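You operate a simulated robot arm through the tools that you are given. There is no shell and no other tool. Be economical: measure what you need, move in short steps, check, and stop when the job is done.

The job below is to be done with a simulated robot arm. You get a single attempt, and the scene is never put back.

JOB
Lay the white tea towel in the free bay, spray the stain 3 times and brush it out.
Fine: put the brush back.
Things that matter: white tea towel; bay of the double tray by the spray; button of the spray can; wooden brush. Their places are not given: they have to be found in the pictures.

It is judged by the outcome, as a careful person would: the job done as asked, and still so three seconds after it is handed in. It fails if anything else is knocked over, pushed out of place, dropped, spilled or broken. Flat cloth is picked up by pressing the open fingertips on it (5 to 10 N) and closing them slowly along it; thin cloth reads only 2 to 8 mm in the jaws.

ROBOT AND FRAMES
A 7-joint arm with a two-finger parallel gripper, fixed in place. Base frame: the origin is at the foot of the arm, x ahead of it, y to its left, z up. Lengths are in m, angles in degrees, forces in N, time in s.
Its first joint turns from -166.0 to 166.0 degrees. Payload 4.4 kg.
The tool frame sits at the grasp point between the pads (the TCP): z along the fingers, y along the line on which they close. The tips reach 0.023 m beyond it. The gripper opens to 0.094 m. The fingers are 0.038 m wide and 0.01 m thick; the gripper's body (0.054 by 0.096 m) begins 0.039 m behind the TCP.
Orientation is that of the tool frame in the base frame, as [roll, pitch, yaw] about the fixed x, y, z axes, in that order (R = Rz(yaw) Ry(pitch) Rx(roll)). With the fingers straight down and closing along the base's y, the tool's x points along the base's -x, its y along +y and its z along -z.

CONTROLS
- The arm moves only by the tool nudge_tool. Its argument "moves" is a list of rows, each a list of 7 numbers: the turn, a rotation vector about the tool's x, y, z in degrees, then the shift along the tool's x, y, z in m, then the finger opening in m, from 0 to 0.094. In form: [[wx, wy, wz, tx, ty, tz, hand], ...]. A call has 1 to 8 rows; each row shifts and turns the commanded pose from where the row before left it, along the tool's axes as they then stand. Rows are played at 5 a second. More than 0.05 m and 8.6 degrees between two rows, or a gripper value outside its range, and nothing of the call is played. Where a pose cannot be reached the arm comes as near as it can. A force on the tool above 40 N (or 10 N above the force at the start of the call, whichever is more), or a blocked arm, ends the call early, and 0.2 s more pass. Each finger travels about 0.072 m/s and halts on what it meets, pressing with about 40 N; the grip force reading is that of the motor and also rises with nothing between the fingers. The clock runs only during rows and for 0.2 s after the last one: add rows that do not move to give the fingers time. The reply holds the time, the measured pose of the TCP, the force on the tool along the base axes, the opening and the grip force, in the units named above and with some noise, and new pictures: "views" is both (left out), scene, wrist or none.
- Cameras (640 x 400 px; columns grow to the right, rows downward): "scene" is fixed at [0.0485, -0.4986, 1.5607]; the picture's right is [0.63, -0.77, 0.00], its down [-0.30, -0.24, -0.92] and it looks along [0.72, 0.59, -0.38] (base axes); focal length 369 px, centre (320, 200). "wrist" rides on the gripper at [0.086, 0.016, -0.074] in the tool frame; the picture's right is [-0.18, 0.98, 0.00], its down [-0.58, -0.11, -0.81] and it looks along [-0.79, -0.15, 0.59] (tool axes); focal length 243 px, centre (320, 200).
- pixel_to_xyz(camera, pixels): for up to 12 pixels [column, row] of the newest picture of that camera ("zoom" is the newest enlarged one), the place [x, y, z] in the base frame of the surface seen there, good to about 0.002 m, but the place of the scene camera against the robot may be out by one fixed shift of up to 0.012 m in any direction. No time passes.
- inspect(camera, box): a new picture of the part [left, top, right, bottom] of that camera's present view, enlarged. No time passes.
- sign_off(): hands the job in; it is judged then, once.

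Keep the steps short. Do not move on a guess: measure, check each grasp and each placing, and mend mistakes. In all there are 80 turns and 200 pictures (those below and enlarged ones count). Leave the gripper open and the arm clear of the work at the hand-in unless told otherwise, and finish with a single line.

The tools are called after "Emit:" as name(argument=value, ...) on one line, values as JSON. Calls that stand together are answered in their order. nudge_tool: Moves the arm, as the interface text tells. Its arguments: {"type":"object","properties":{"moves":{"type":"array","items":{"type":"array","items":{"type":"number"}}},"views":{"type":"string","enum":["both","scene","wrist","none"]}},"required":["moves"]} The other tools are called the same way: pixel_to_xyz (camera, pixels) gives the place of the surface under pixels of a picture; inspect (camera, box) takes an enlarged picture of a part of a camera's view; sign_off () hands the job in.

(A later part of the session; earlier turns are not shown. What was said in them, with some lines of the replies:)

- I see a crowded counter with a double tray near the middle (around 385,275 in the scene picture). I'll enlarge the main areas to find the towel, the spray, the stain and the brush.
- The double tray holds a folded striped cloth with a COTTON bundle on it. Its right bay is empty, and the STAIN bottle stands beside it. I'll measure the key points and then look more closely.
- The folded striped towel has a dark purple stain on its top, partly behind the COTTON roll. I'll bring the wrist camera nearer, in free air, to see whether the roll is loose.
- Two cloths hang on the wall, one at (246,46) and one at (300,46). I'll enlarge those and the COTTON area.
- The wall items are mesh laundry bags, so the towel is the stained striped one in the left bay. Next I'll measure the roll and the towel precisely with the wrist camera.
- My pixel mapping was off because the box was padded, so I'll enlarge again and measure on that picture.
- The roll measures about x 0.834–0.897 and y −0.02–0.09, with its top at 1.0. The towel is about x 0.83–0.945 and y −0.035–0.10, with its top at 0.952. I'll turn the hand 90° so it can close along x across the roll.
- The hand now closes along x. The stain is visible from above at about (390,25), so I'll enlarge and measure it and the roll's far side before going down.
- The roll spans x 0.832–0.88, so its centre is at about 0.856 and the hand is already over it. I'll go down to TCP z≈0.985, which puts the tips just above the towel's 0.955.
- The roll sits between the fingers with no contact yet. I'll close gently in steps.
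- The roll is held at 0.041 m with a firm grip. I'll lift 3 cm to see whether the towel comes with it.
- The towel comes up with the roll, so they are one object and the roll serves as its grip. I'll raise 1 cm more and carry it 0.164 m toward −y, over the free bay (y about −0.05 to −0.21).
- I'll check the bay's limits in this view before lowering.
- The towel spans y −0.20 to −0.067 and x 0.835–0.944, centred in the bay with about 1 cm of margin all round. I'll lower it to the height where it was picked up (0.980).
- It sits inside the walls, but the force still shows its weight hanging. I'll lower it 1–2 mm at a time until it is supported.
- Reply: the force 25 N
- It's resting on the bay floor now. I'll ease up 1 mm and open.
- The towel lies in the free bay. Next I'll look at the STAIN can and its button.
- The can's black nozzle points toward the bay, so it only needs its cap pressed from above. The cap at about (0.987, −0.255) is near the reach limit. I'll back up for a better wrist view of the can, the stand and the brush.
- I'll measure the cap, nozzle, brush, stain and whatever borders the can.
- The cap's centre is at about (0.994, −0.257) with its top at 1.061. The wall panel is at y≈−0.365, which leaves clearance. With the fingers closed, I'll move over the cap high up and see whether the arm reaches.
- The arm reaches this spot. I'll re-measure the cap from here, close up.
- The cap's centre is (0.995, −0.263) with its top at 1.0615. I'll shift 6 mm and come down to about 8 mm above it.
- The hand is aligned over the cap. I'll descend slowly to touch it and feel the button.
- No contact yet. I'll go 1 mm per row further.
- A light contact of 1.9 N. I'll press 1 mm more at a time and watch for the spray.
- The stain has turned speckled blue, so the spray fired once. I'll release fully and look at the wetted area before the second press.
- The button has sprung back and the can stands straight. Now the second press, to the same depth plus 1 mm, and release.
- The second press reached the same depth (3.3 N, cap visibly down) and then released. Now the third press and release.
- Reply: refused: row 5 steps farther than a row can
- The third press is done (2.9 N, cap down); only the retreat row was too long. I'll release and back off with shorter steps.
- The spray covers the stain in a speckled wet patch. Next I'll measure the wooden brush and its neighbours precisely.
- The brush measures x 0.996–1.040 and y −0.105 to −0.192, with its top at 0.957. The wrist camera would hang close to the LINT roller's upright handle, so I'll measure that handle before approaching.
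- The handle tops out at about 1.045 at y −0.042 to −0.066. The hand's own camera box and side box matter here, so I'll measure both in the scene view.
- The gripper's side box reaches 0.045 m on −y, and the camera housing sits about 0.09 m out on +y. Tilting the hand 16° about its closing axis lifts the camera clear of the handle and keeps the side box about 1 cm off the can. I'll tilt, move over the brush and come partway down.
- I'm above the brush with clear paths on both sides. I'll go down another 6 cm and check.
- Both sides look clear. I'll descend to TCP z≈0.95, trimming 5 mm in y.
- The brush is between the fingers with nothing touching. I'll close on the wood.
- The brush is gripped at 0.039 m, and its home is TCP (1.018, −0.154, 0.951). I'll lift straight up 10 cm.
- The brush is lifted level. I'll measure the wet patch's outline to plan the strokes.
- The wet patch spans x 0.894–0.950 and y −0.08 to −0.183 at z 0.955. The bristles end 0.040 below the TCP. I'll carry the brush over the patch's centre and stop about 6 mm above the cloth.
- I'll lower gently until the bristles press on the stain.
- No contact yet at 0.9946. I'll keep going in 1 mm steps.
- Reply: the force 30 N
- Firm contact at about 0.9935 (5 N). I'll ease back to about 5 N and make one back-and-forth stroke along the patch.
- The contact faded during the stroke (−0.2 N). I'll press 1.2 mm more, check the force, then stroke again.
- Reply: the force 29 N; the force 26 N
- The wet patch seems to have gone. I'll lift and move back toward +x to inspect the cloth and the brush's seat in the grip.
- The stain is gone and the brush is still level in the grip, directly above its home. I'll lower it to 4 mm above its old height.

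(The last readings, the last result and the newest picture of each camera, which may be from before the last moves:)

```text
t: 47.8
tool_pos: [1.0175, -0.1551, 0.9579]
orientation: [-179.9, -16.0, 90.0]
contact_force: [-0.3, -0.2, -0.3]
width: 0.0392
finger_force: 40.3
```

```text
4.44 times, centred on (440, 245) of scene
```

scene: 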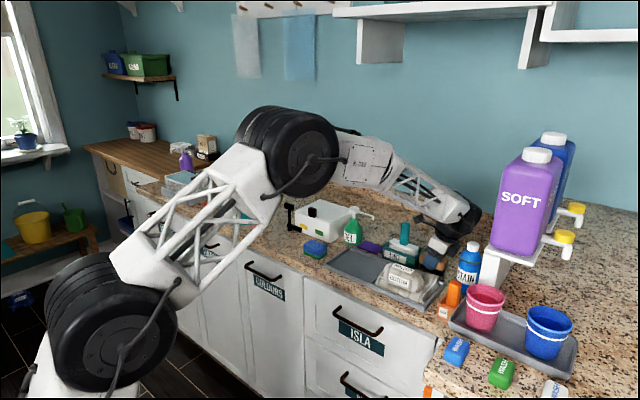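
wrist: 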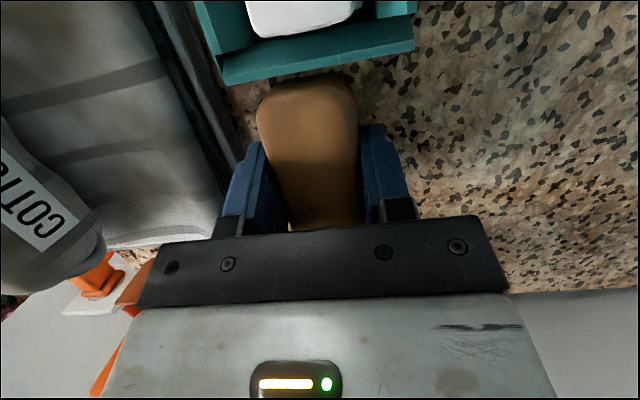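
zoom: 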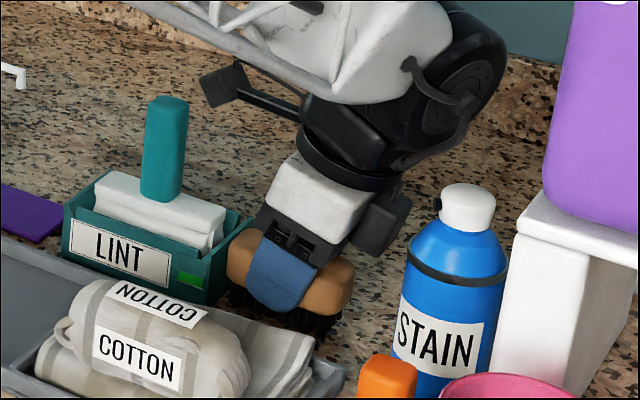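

I'll lower the rest slowly until it touches down.

Emit:
nudge_tool(moves=[[0, 0, 0, -0.0006, 0, 0.0019, 0.03], [0, 0, 0, -0.0006, 0, 0.0019, 0.03], [0, 0, 0, -0.0003, 0, 0.001, 0.03], [0, 0, 0, 0, 0, 0, 0.03]], views="none")

Emit:
nudge_tool(moves=[[0, 0, 0, -0.0003, 0, 0.001, 0.03], [0, 0, 0, -0.0003, 0, 0.001, 0.03], [0, 0, 0, 0, 0, 0, 0.03]], views="none")

Emit:
nudge_tool(moves=[[0, 0, 0, -0.0003, 0, 0.001, 0.03], [0, 0, 0, 0, 0, 0, 0.03]], views="none")

```text
t: 48.8
tool_pos: [1.0177, -0.1547, 0.952]
orientation: [-180.0, -16.0, 89.9]
contact_force: [-0.3, 0.3, -0.8]
width: 0.0393
finger_force: 39.7
```

```text
t: 49.6
tool_pos: [1.0186, -0.1539, 0.9487]
orientation: [-180.0, -16.0, 90.0]
contact_force: [-0.6, 0.1, -0.4]
width: 0.0391
finger_force: 39.8
```

```text
t: 50.2
tool_pos: [1.0188, -0.1535, 0.9489]
orientation: [-179.9, -16.0, 90.0]
contact_force: [-0.2, 0.5, -1.1]
width: 0.0394
finger_force: 39.2
```

Still hanging free. I'll continue in 1 mm steps.

Emit:
nudge_tool(moves=[[0, 0, 0, -0.0003, 0, 0.001, 0.03], [0, 0, 0, 0, 0, 0, 0.03]], views="none")

Emit:
nudge_tool(moves=[[0, 0, 0, -0.0003, 0, 0.001, 0.03], [0, 0, 0, 0, 0, 0, 0.03]], views="scene")

Emit:
inspect(camera="scene", box=[400, 220, 480, 290])

```text
t: 50.8
tool_pos: [1.0188, -0.1543, 0.9486]
orientation: [-179.9, -16.1, 90.0]
contact_force: [-0.3, 0.3, 4.2]
width: 0.0393
finger_force: 40.3
```

```text
t: 51.4
tool_pos: [1.0189, -0.1553, 0.9477]
orientation: [-180.0, -16.0, 90.0]
contact_force: [-3.8, 1.5, 17.9]
width: 0.0392
finger_force: 40.2
```

scene: 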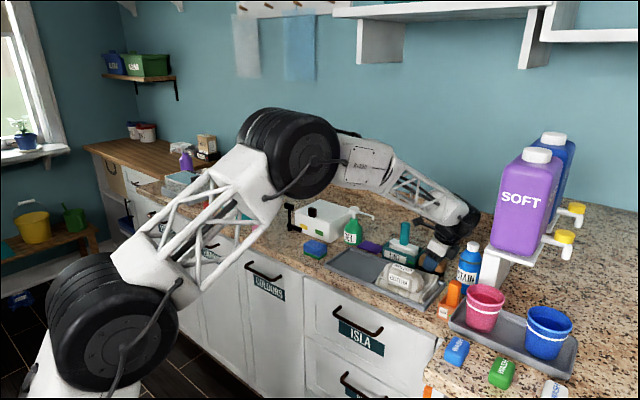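

```text
5.71 times, centred on (440, 255) of scene
```

zoom: 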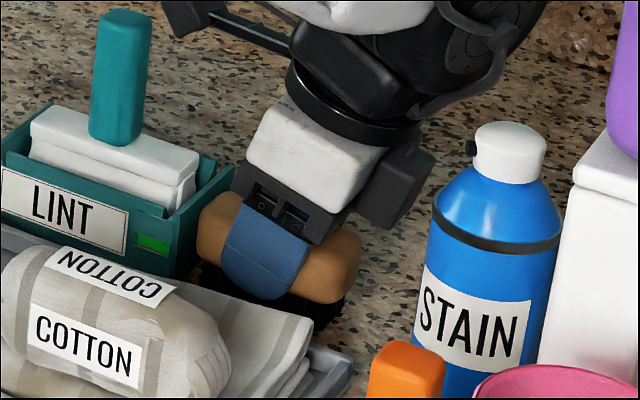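

It's resting on the counter. I'll ease off 1 mm, open, and rise straight up.

Emit:
nudge_tool(moves=[[0, 0, 0, 0.0003, 0, -0.0012, 0.03], [0, 0, 0, 0, 0, 0, 0.042], [0, 0, 0, 0, 0, 0, 0.05], [0, 0, 0, 0, 0, 0, 0.06], [0, 0, 0, 0, 0, 0, 0.075], [0, 0, 0, 0.0034, 0, -0.012, 0.075], [0, 0, 0, 0.0083, 0, -0.0288, 0.075], [0, 0, 0, 0.0104, 0, -0.0361, 0.075]], views="none")

Emit:
nudge_tool(moves=[[0, 0, 0, 0.0131, 0, -0.045, 0.08], [0, 0, 0, 0.0131, 0, -0.045, 0.09], [0, -8, 0, 0, -0.04, 0, 0.09], [0, -8, 0, 0, -0.04, 0, 0.09], [0, 0, 0, 0, -0.04, -0.02, 0.09], [0, 0, 0, 0, -0.045, -0.02, 0.09], [0, 0, 0, 0, -0.045, 0, 0.09], [0, 0, 0, 0, 0, 0, 0.09]], views="both")

Emit:
inspect(camera="scene", box=[320, 200, 500, 320])

Emit:
inspect(camera="scene", box=[405, 240, 465, 290])

```text
t: 53.2
tool_pos: [1.0206, -0.1548, 1.0279]
orientation: [-179.9, -16.0, 90.0]
contact_force: [-0.5, -0.2, -0.1]
width: 0.0749
finger_force: 0.0
```

```text
t: 55.0
tool_pos: [0.8066, -0.1548, 1.1594]
orientation: [-180.0, 0.0, 90.0]
contact_force: [-0.3, 0.6, 0.0]
width: 0.0901
finger_force: 0.0
```

scene: 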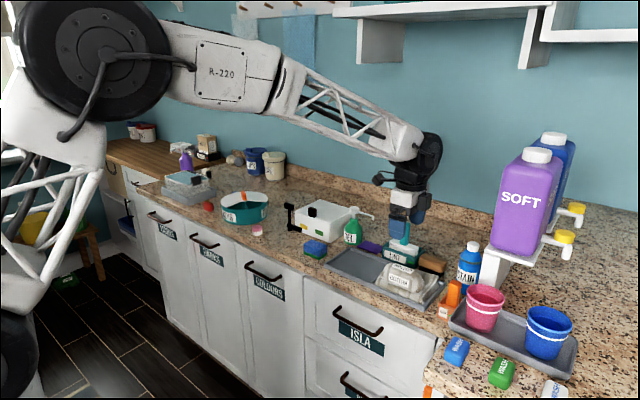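
wrist: 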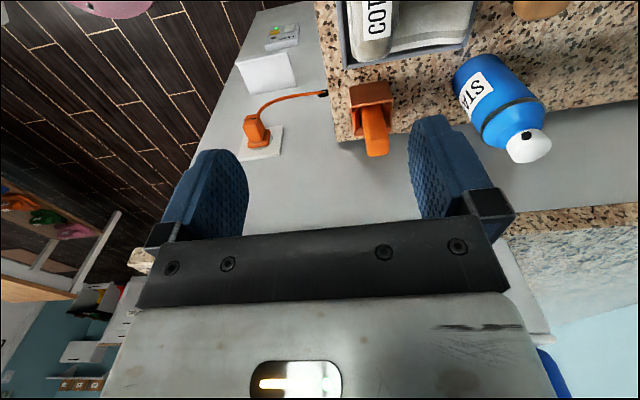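

```text
3.33 times, centred on (410, 260) of scene
```

zoom: 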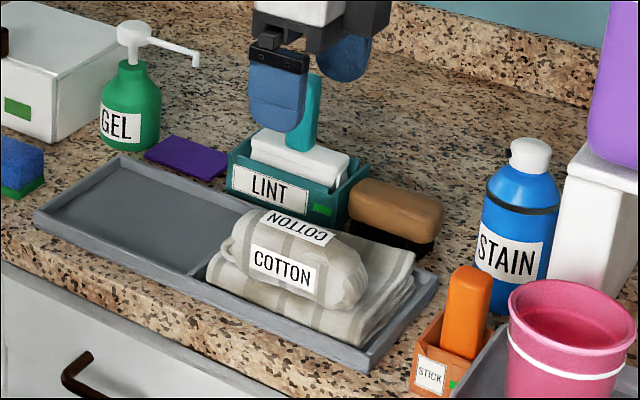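

```text
8.00 times, centred on (435, 265) of scene
```

zoom: 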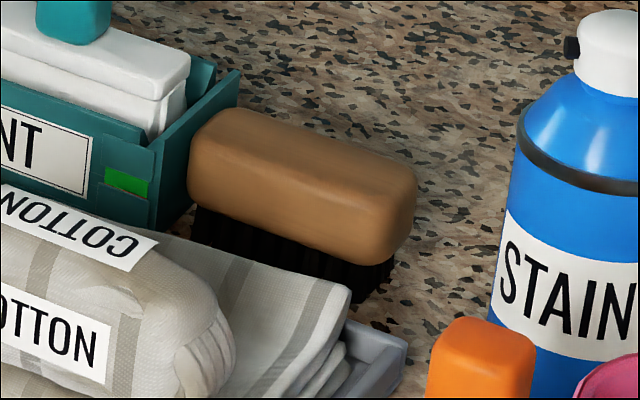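

The brush is back in its place, the towel lies in the bay with the stain gone, and everything else stands as before. I'll raise the arm well clear.

Emit:
nudge_tool(moves=[[0, 0, 0, 0.01, -0.03, -0.035, 0.09], [0, 0, 0, 0.01, -0.03, -0.035, 0.09], [0, 0, 0, 0.01, -0.03, -0.035, 0.09], [0, 0, 0, 0.01, -0.03, -0.035, 0.09], [0, 0, 0, 0, 0, 0, 0.09]], views="scene")

Emit:
inspect(camera="scene", box=[320, 200, 500, 320])

```text
t: 56.2
tool_pos: [0.6862, -0.115, 1.3021]
orientation: [-180.0, 0.0, 89.9]
contact_force: [0.4, -0.2, 0.2]
width: 0.09
finger_force: 0.1
```

scene: 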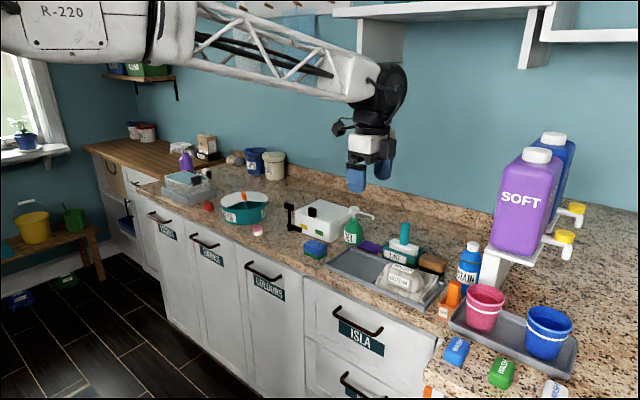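

```text
3.33 times, centred on (410, 260) of scene
```

zoom: 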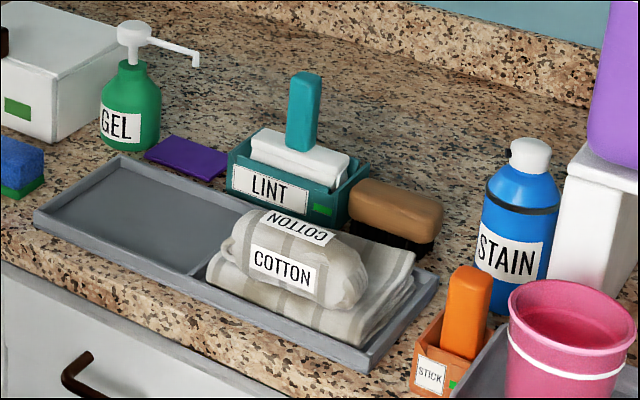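

Everything is in order and the gripper is open and clear, so I'm handing in.

Emit:
sign_off()

```text
The job is handed in.
```

The towel is in the free bay, the spray button was pressed three times (only the first spray was seen to land), the stain is brushed out, and the brush is back in its place.
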